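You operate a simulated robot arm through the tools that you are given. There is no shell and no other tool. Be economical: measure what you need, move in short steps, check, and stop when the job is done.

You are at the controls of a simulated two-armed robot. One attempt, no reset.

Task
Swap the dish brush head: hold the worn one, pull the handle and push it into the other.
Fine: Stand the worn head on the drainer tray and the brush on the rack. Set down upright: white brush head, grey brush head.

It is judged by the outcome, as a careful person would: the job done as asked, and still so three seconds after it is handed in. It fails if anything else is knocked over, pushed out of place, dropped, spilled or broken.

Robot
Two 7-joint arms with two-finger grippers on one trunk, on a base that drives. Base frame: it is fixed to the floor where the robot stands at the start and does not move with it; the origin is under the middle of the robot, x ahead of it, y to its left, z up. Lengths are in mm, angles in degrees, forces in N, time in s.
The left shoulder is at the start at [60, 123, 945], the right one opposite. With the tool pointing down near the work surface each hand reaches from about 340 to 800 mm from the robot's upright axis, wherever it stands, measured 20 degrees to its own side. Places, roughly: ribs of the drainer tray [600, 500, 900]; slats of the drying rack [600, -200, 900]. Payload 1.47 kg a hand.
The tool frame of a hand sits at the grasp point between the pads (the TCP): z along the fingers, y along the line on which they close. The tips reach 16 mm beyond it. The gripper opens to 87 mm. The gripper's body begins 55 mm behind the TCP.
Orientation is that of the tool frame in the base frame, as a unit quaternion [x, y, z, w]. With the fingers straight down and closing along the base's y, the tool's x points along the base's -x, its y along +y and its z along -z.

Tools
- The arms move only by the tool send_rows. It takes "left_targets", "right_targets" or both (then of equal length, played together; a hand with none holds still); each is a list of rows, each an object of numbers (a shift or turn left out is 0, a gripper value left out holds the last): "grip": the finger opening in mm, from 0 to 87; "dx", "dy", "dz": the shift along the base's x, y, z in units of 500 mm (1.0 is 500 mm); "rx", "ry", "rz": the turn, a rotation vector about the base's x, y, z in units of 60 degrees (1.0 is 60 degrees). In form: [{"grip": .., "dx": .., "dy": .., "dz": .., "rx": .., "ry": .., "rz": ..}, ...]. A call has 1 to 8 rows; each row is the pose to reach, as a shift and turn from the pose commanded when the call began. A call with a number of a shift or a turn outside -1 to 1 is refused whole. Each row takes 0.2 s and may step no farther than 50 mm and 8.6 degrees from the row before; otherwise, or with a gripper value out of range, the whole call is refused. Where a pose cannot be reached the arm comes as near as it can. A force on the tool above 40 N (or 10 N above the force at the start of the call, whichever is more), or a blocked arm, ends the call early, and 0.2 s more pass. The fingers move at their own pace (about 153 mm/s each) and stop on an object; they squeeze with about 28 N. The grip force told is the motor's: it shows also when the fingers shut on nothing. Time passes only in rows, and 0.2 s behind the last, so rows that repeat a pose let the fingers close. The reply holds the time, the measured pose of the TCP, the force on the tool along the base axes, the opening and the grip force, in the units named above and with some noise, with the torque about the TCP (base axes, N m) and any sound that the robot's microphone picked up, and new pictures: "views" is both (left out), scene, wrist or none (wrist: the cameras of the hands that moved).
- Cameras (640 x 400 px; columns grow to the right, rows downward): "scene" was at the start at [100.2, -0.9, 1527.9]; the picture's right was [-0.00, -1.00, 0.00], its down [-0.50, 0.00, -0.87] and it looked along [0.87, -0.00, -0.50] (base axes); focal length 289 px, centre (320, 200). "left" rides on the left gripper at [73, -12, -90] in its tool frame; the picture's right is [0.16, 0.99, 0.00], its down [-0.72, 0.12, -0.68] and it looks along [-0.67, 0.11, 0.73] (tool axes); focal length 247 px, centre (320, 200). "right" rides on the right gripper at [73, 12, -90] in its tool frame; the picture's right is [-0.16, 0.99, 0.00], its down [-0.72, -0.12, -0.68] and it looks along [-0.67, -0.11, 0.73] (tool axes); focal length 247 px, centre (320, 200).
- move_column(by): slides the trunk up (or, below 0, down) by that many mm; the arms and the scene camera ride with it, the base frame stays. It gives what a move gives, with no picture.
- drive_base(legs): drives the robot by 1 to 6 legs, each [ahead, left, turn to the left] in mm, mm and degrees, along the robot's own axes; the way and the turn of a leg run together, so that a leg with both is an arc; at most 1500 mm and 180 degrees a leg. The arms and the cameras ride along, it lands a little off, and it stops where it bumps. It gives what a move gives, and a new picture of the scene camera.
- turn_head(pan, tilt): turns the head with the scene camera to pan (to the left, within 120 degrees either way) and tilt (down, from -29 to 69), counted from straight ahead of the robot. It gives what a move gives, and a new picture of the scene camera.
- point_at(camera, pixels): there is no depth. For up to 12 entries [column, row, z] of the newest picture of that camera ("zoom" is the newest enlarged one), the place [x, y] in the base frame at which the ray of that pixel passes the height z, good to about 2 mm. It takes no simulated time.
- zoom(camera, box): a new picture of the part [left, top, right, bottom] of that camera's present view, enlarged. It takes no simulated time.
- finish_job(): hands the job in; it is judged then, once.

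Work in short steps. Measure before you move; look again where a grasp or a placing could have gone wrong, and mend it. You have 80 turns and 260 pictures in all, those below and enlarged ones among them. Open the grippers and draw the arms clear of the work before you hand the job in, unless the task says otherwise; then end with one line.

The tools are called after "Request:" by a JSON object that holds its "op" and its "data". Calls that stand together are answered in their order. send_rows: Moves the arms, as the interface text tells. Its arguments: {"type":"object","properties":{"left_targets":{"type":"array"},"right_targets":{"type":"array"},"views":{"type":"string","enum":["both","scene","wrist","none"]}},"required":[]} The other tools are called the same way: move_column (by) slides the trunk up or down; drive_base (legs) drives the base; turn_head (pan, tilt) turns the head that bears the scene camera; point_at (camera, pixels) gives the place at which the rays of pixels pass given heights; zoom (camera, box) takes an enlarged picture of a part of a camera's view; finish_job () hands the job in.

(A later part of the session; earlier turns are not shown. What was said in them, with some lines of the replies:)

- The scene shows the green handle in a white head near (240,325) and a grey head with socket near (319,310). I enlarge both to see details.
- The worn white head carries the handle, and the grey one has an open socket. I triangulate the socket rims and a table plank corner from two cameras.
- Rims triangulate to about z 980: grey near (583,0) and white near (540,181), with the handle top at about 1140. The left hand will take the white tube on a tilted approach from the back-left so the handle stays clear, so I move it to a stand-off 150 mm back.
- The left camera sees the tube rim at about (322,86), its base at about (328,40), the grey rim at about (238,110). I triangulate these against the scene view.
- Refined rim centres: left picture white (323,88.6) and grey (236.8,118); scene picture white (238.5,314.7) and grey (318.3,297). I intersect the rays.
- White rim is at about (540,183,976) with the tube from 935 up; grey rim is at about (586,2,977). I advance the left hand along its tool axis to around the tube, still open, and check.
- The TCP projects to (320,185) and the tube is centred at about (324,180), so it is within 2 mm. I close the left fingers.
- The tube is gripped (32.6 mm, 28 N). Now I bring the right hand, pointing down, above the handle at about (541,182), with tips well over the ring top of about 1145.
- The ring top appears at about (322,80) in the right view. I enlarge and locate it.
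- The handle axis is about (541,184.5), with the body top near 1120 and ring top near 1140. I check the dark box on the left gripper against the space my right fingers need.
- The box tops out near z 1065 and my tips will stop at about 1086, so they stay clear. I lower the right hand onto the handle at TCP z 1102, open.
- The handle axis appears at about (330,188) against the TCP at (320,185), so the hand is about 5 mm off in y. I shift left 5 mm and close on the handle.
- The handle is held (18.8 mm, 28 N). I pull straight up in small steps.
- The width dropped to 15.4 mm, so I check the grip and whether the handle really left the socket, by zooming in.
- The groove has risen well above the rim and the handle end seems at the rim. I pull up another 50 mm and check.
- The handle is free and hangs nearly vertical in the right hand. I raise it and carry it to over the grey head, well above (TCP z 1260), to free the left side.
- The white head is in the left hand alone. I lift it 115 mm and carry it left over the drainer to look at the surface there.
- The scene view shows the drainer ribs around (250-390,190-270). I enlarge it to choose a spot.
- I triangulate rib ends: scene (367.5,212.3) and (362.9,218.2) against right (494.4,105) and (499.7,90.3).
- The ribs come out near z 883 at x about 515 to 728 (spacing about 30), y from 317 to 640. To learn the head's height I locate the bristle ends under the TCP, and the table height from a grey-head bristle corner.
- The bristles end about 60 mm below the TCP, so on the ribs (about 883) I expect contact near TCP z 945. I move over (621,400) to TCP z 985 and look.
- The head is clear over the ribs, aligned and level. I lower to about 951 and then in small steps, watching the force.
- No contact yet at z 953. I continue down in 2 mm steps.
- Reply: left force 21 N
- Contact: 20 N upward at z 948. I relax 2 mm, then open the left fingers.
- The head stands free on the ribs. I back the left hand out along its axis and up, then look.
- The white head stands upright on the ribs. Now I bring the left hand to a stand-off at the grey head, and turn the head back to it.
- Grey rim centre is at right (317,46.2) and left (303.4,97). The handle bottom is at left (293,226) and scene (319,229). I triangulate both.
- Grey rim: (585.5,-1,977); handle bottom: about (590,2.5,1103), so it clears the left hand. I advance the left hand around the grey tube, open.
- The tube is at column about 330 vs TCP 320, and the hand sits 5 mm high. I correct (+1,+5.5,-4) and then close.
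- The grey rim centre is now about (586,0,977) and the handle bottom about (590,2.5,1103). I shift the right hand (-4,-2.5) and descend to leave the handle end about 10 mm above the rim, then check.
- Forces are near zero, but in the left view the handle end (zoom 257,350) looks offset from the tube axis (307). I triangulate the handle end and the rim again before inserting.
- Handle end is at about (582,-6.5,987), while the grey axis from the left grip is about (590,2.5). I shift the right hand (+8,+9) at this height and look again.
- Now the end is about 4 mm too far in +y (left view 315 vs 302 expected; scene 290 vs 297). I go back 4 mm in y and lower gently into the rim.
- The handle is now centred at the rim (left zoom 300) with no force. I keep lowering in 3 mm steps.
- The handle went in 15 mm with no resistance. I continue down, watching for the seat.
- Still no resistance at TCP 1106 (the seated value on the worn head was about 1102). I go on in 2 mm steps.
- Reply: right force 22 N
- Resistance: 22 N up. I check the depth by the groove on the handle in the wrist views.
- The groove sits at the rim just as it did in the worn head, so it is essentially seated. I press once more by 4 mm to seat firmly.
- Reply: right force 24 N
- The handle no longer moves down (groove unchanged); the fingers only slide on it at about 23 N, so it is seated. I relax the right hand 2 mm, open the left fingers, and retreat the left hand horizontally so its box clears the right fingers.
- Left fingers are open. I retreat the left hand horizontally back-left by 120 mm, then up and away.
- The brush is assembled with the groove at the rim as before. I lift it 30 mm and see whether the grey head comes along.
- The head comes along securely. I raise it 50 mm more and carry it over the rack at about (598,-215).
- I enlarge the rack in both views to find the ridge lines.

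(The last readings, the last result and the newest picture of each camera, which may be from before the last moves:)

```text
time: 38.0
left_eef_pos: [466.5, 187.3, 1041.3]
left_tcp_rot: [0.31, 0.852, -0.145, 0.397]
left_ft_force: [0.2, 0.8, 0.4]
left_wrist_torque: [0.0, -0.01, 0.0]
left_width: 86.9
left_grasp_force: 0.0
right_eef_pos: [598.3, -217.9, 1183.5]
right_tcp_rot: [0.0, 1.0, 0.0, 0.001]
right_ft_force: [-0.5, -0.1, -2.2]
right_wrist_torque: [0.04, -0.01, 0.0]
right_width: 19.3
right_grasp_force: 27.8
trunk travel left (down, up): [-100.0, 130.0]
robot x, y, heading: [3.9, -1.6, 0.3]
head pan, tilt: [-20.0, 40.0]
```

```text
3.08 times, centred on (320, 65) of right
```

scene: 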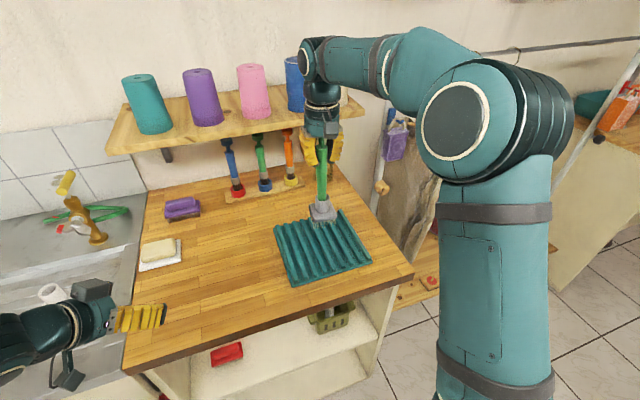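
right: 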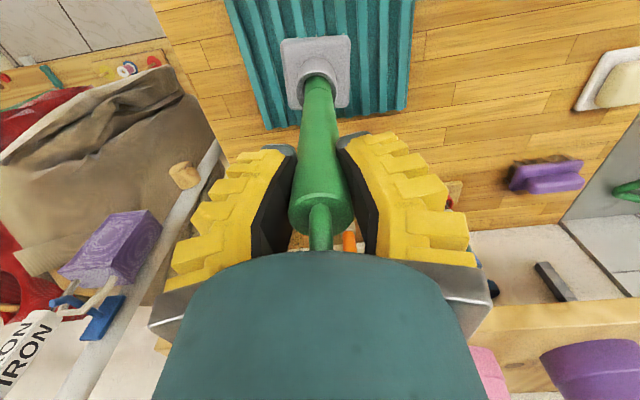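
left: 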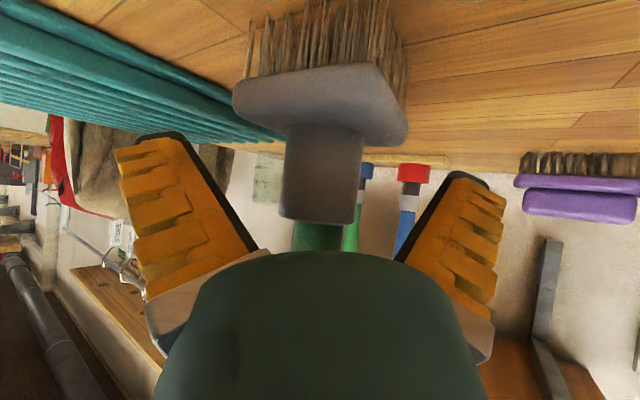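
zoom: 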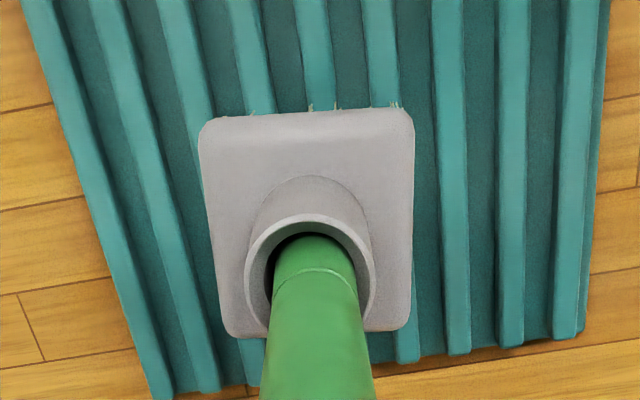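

Nine ridges run along x. I measure ridge ends in both views at candidate heights to get their y positions and top height.

Request:
{"op": "point_at", "data": {"camera": "scene", "pixels": [[277.5, 225.3, 905], [277.5, 225.3, 915], [277.5, 225.3, 925], [296.1, 280.8, 915], [333.8, 269.3, 915], [370.9, 258.8, 915], [340.1, 210.2, 915], [285.7, 223.5, 915], [294, 221.8, 915], [302.2, 219.9, 915]]}}

Request:
{"op": "point_at", "data": {"camera": "right", "pixels": [[402.9, 107.1, 905], [402.9, 107.1, 915], [402.9, 107.1, 925], [382.3, 110.4, 915], [364.8, 113.6, 915], [348.2, 115.9, 915], [283.6, 125, 915], [268, 128, 915], [318, 90, 980], [284, 37, 940], [350, 35, 940], [350, 107, 940]]}}

```text
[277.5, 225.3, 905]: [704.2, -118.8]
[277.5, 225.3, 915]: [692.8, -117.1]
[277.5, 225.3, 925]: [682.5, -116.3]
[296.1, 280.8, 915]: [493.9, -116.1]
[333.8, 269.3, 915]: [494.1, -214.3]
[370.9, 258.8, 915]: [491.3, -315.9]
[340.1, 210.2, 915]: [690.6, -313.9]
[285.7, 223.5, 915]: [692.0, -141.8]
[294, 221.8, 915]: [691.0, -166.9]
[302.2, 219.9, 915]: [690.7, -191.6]
```

```text
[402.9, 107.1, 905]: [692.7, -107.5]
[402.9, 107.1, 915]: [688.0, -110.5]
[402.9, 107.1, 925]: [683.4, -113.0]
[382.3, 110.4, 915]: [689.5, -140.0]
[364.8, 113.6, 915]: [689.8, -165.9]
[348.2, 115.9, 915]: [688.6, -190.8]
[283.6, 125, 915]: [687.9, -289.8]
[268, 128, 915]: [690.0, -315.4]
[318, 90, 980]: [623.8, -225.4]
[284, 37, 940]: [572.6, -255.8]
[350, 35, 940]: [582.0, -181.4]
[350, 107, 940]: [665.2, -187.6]
```

Ridges lie at y = -116 to -315 with 25 mm spacing, tops near z 917. Now I locate the held head's rim and block (rim z about 1064, block top about 1023).

Request:
{"op": "point_at", "data": {"camera": "right", "pixels": [[317.7, 89.3, 1064], [281.5, 39.6, 1020], [350, 35.7, 1020], [348.5, 107.5, 1020], [290.8, 109, 1020]]}}

Request:
{"op": "point_at", "data": {"camera": "scene", "pixels": [[322.7, 197.4, 1064], [322.7, 197.4, 1058], [322.7, 197.4, 1070]]}}

```text
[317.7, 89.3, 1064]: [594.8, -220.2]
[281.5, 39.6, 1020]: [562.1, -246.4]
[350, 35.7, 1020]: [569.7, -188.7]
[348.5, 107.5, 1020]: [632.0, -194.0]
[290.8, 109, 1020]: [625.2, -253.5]
```

```text
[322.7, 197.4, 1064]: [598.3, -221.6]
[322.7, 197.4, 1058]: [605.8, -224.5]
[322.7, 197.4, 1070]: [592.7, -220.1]
```

Head centre is (597,-220.5) with a block about 60 mm wide; I centre it between the ridges at -215 and -240, so y -228. I lower to TCP z 1125, then check.

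Request:
{"op": "send_rows", "data": {"right_targets": [{"dy": -0.015, "dz": -0.02}, {"dy": -0.015, "dz": -0.06}, {"dy": -0.015, "dz": -0.1}, {"dy": -0.015, "dz": -0.117}], "views": "none"}}

Request:
{"op": "zoom", "data": {"camera": "scene", "box": [280, 180, 370, 260]}}

Request:
{"op": "zoom", "data": {"camera": "right", "box": [220, 0, 420, 130]}}

```text
time: 39.0
left_eef_pos: [465.5, 188.2, 1041.5]
left_tcp_rot: [0.311, 0.852, -0.145, 0.396]
left_ft_force: [-0.3, 0.2, 0.8]
left_wrist_torque: [-0.02, 0.02, -0.02]
left_width: 86.9
left_grasp_force: 0.0
right_eef_pos: [599.7, -223.0, 1128.1]
right_tcp_rot: [0.0, 1.0, 0.0, 0.0]
right_ft_force: [1.3, 0.5, -1.5]
right_wrist_torque: [0.01, 0.02, -0.03]
right_width: 18.9
right_grasp_force: 27.9
trunk travel left (down, up): [-100.0, 130.0]
robot x, y, heading: [-0.1, 3.5, -0.1]
head pan, tilt: [-20.0, 40.0]
```

```text
5.00 times, centred on (325, 220) of scene
```

zoom: 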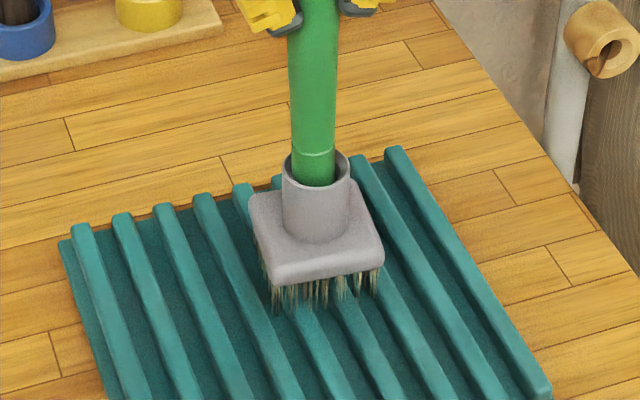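

```text
3.08 times, centred on (320, 65) of right
```

zoom: 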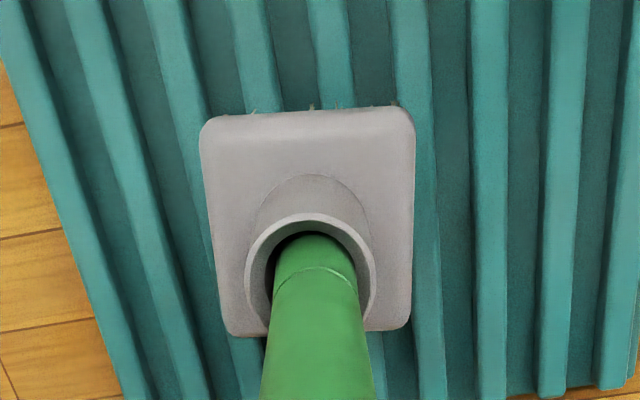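

Ridges pass under the block at both sides of its centre. I shift 3 mm more to -y and lower in small steps.

Request:
{"op": "send_rows", "data": {"right_targets": [{"dy": -0.006, "dz": -0.008}, {"dy": -0.006, "dz": -0.016}, {"dy": -0.006, "dz": -0.021}, {"dy": -0.006, "dz": -0.026}, {"dy": -0.006, "dz": -0.03}], "views": "none"}}

Request:
{"op": "zoom", "data": {"camera": "scene", "box": [280, 180, 370, 260]}}

```text
time: 40.2
left_eef_pos: [464.8, 187.9, 1042.3]
left_tcp_rot: [0.31, 0.851, -0.145, 0.398]
left_ft_force: [0.8, 0.1, -0.2]
left_wrist_torque: [0.04, 0.0, -0.01]
left_width: 86.9
left_grasp_force: 0.1
right_eef_pos: [598.8, -224.0, 1114.3]
right_tcp_rot: [-0.001, 1.0, 0.0, 0.003]
right_ft_force: [1.7, -0.5, 24.2]
right_wrist_torque: [-0.04, -0.02, 0.06]
right_width: 20.7
right_grasp_force: 27.3
trunk travel left (down, up): [-100.0, 130.0]
robot x, y, heading: [0.9, 2.7, -0.2]
head pan, tilt: [-20.0, 40.0]
```

```text
5.00 times, centred on (325, 220) of scene
```

zoom: 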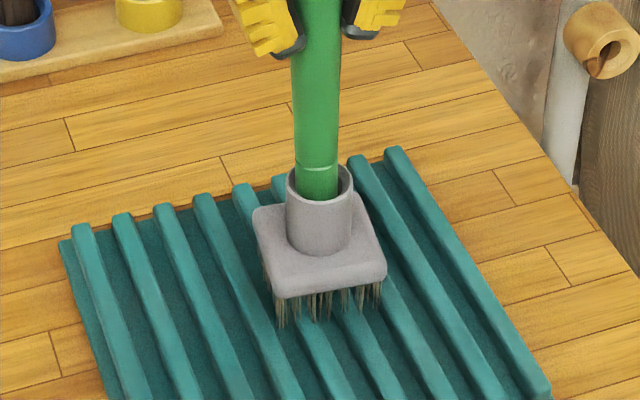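

Contact at 24 N, with the brush upright on the ridges. I relax 3 mm, confirm the force is near zero, and open slowly.

Request:
{"op": "send_rows", "data": {"right_targets": [{"dz": 0.004}, {"dz": 0.006}, {"dz": 0.006}], "views": "none"}}

Request:
{"op": "zoom", "data": {"camera": "scene", "box": [270, 120, 380, 260]}}

Request:
{"op": "zoom", "data": {"camera": "left", "box": [0, 0, 320, 260]}}

```text
time: 41.0
left_eef_pos: [465.8, 188.9, 1041.3]
left_tcp_rot: [0.309, 0.852, -0.144, 0.397]
left_ft_force: [0.5, -1.2, 0.1]
left_wrist_torque: [0.03, 0.01, 0.03]
left_width: 86.9
left_grasp_force: 0.1
right_eef_pos: [599.3, -224.0, 1113.9]
right_tcp_rot: [0.001, 1.0, 0.0, 0.0]
right_ft_force: [1.3, -0.1, 8.1]
right_wrist_torque: [0.05, -0.06, 0.02]
right_width: 20.4
right_grasp_force: 27.8
trunk travel left (down, up): [-100.0, 130.0]
robot x, y, heading: [-1.6, 2.0, 0.3]
head pan, tilt: [-20.0, 40.0]
```

```text
2.86 times, centred on (325, 190) of scene
```

zoom: 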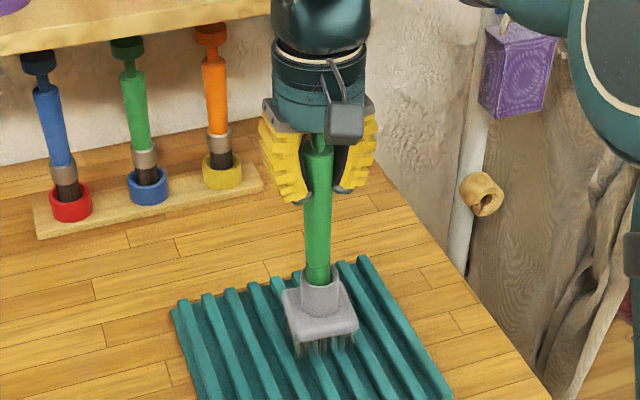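

```text
1.54 times, centred on (160, 130) of left
```

zoom: 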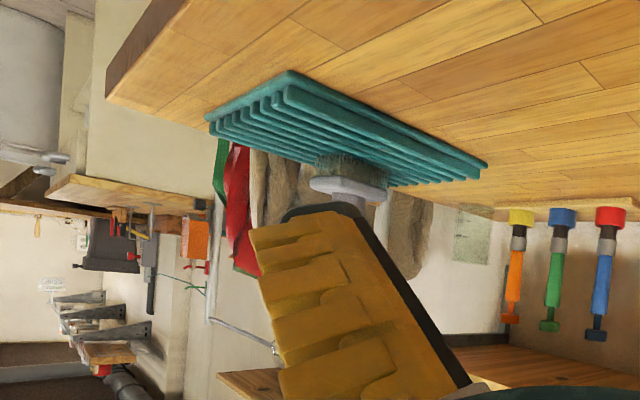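

Only 8 N remains and the brush stands straight. I open the fingers in stages without moving the hand.

Request:
{"op": "send_rows", "data": {"right_targets": [{"dz": 0.003}, {"dz": 0.003, "grip": 30}, {"dz": 0.003, "grip": 45}, {"dz": 0.003, "grip": 65}, {"dz": 0.003, "grip": 87}, {"dz": 0.003}]}}

```text
time: 42.5
left_eef_pos: [466.4, 188.5, 1040.7]
left_tcp_rot: [0.31, 0.852, -0.145, 0.396]
left_ft_force: [-0.6, 0.1, 0.1]
left_wrist_torque: [0.01, 0.01, 0.0]
left_width: 87.3
left_grasp_force: 0.1
right_eef_pos: [599.6, -225.2, 1115.8]
right_tcp_rot: [0.001, 1.0, 0.001, 0.0]
right_ft_force: [0.2, -0.7, -0.8]
right_wrist_torque: [-0.04, 0.0, 0.01]
right_width: 86.9
right_grasp_force: 0.1
trunk travel left (down, up): [-100.0, 130.0]
robot x, y, heading: [3.5, 2.7, -0.0]
head pan, tilt: [-20.0, 40.0]
```

scene: 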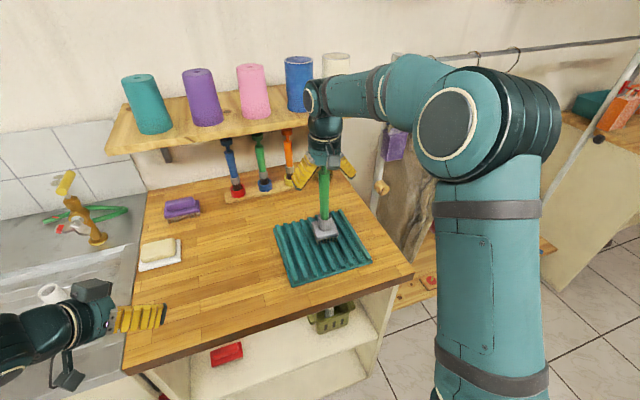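
right: 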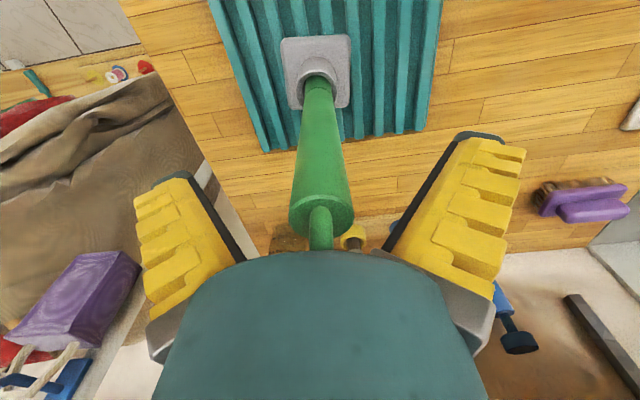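

The brush stands by itself. I draw the right hand straight up and the left hand back and up.

Request:
{"op": "send_rows", "data": {"right_targets": [{"dz": 0.05}, {"dz": 0.12}, {"dz": 0.2}, {"dz": 0.28}, {"dx": -0.06, "dz": 0.34}, {"dx": -0.12, "dz": 0.38}], "left_targets": [{"dz": 0.05}, {"dz": 0.12}, {"dy": 0.03, "dz": 0.18}, {"dy": 0.06, "dz": 0.24}, {"dy": 0.09, "dz": 0.3}, {"dy": 0.12, "dz": 0.35}]}}

Request:
{"op": "turn_head", "data": {"pan": 5, "tilt": 35}}

```text
time: 43.9
left_eef_pos: [462.3, 248.6, 1218.6]
left_tcp_rot: [0.309, 0.852, -0.144, 0.397]
left_ft_force: [-0.7, 0.0, -0.2]
left_wrist_torque: [0.0, 0.02, -0.03]
left_width: 86.9
left_grasp_force: 0.1
right_eef_pos: [539.1, -225.7, 1304.4]
right_tcp_rot: [0.0, 1.0, 0.0, 0.0]
right_ft_force: [0.6, 0.0, 0.4]
right_wrist_torque: [0.01, -0.03, -0.02]
right_width: 87.0
right_grasp_force: 0.1
trunk travel left (down, up): [-100.0, 130.0]
robot x, y, heading: [-0.1, 1.3, -0.2]
head pan, tilt: [-20.0, 40.0]
```

scene: 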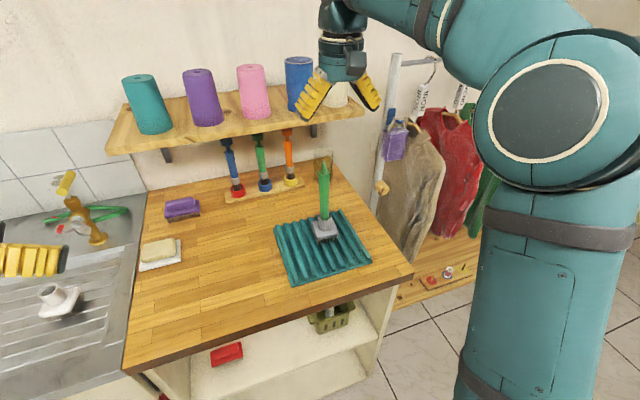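
right: 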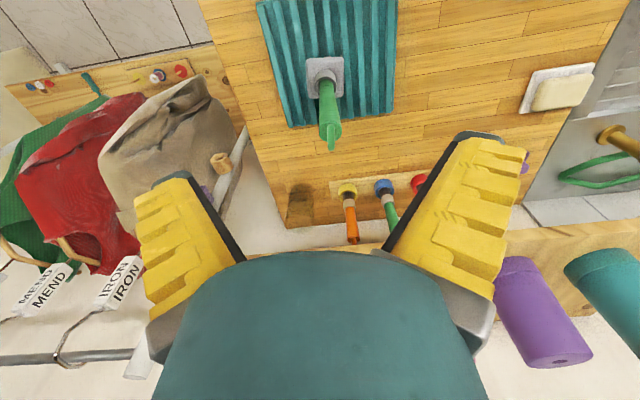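
left: 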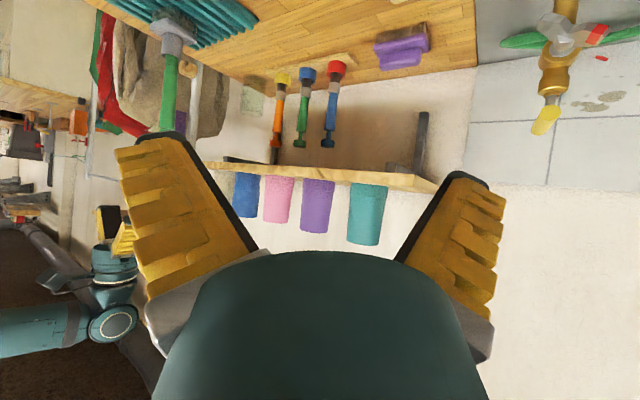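

```text
time: 44.7
left_eef_pos: [463.9, 247.0, 1218.2]
left_tcp_rot: [0.31, 0.852, -0.144, 0.397]
left_ft_force: [-0.3, 0.4, 0.5]
left_wrist_torque: [-0.01, -0.02, 0.03]
left_width: 86.8
left_grasp_force: 0.1
right_eef_pos: [540.1, -226.9, 1305.5]
right_tcp_rot: [0.001, 1.0, 0.0, -0.001]
right_ft_force: [-0.5, -0.1, -0.1]
right_wrist_torque: [0.02, 0.0, 0.03]
right_width: 86.8
right_grasp_force: 0.1
trunk travel left (down, up): [-100.0, 130.0]
robot x, y, heading: [1.3, -0.4, -0.0]
head pan, tilt: [5.0, 35.0]
```

scene: 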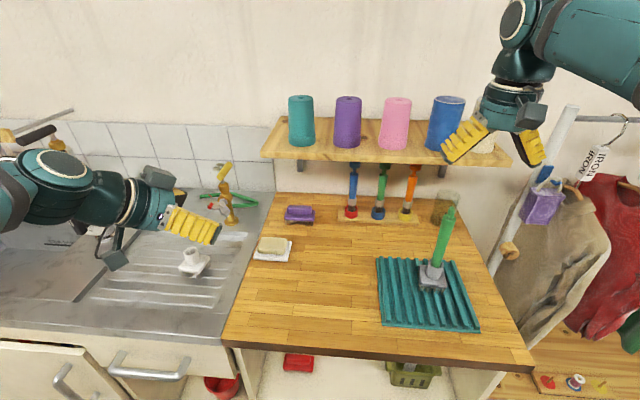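

Both items are set down, and everything else is in place. I zoom on both to confirm they stand upright.

Request:
{"op": "zoom", "data": {"camera": "scene", "box": [150, 220, 240, 300]}}

Request:
{"op": "zoom", "data": {"camera": "scene", "box": [390, 195, 490, 320]}}

```text
5.00 times, centred on (195, 260) of scene
```

zoom: 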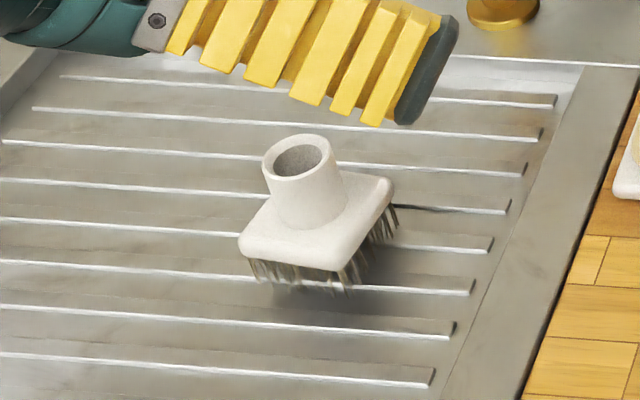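

```text
3.20 times, centred on (440, 258) of scene
```

zoom: 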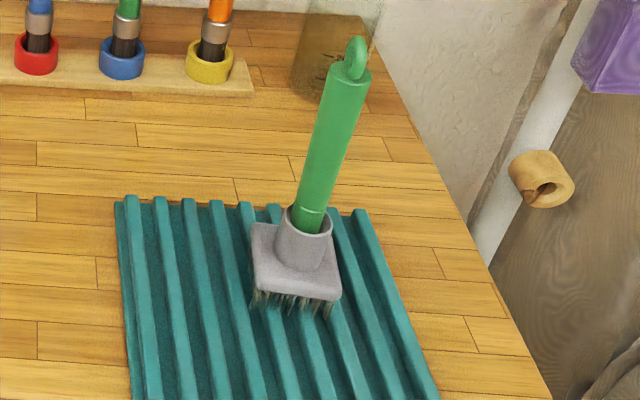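

The white head's lean matches pure perspective (about 19° expected), so it is upright. The handle leans a few degrees less than perspective predicts, so I check its tilt by triangulation with the right camera.

Request:
{"op": "zoom", "data": {"camera": "right", "box": [280, 40, 380, 160]}}

Request:
{"op": "point_at", "data": {"camera": "scene", "pixels": [[449, 217, 1130], [449, 217, 1140], [435.3, 264.9, 985], [435.3, 264.9, 995], [433, 282, 950]]}}

Request:
{"op": "point_at", "data": {"camera": "right", "pixels": [[330, 130, 1130], [330, 130, 1140], [325, 82, 995]]}}

```text
3.33 times, centred on (330, 100) of right
```

zoom: 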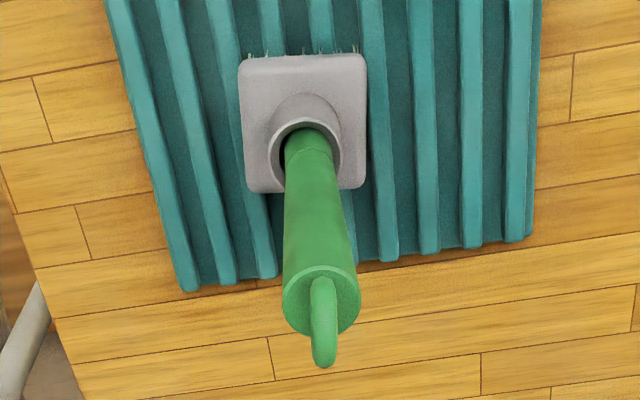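

```text
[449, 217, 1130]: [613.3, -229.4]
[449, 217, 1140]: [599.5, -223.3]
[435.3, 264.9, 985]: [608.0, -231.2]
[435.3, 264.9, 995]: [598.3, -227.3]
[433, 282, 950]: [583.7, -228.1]
```

```text
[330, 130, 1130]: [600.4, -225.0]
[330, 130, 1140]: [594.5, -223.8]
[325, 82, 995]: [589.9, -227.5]
```

The handle top is at (600,-224.5) over the rim at about (597,-227.5), a tilt of about 1°, so the brush stands upright. Grippers are open and clear; I hand in.

Request:
{"op": "finish_job", "data": {}}

```text
The job is handed in.
```

The handle has been swapped from the worn white head to the grey one. The white head stands upright on the drainer tray and the grey-headed brush stands upright on the rack. I saw nothing else moved, and both grippers are open and clear.
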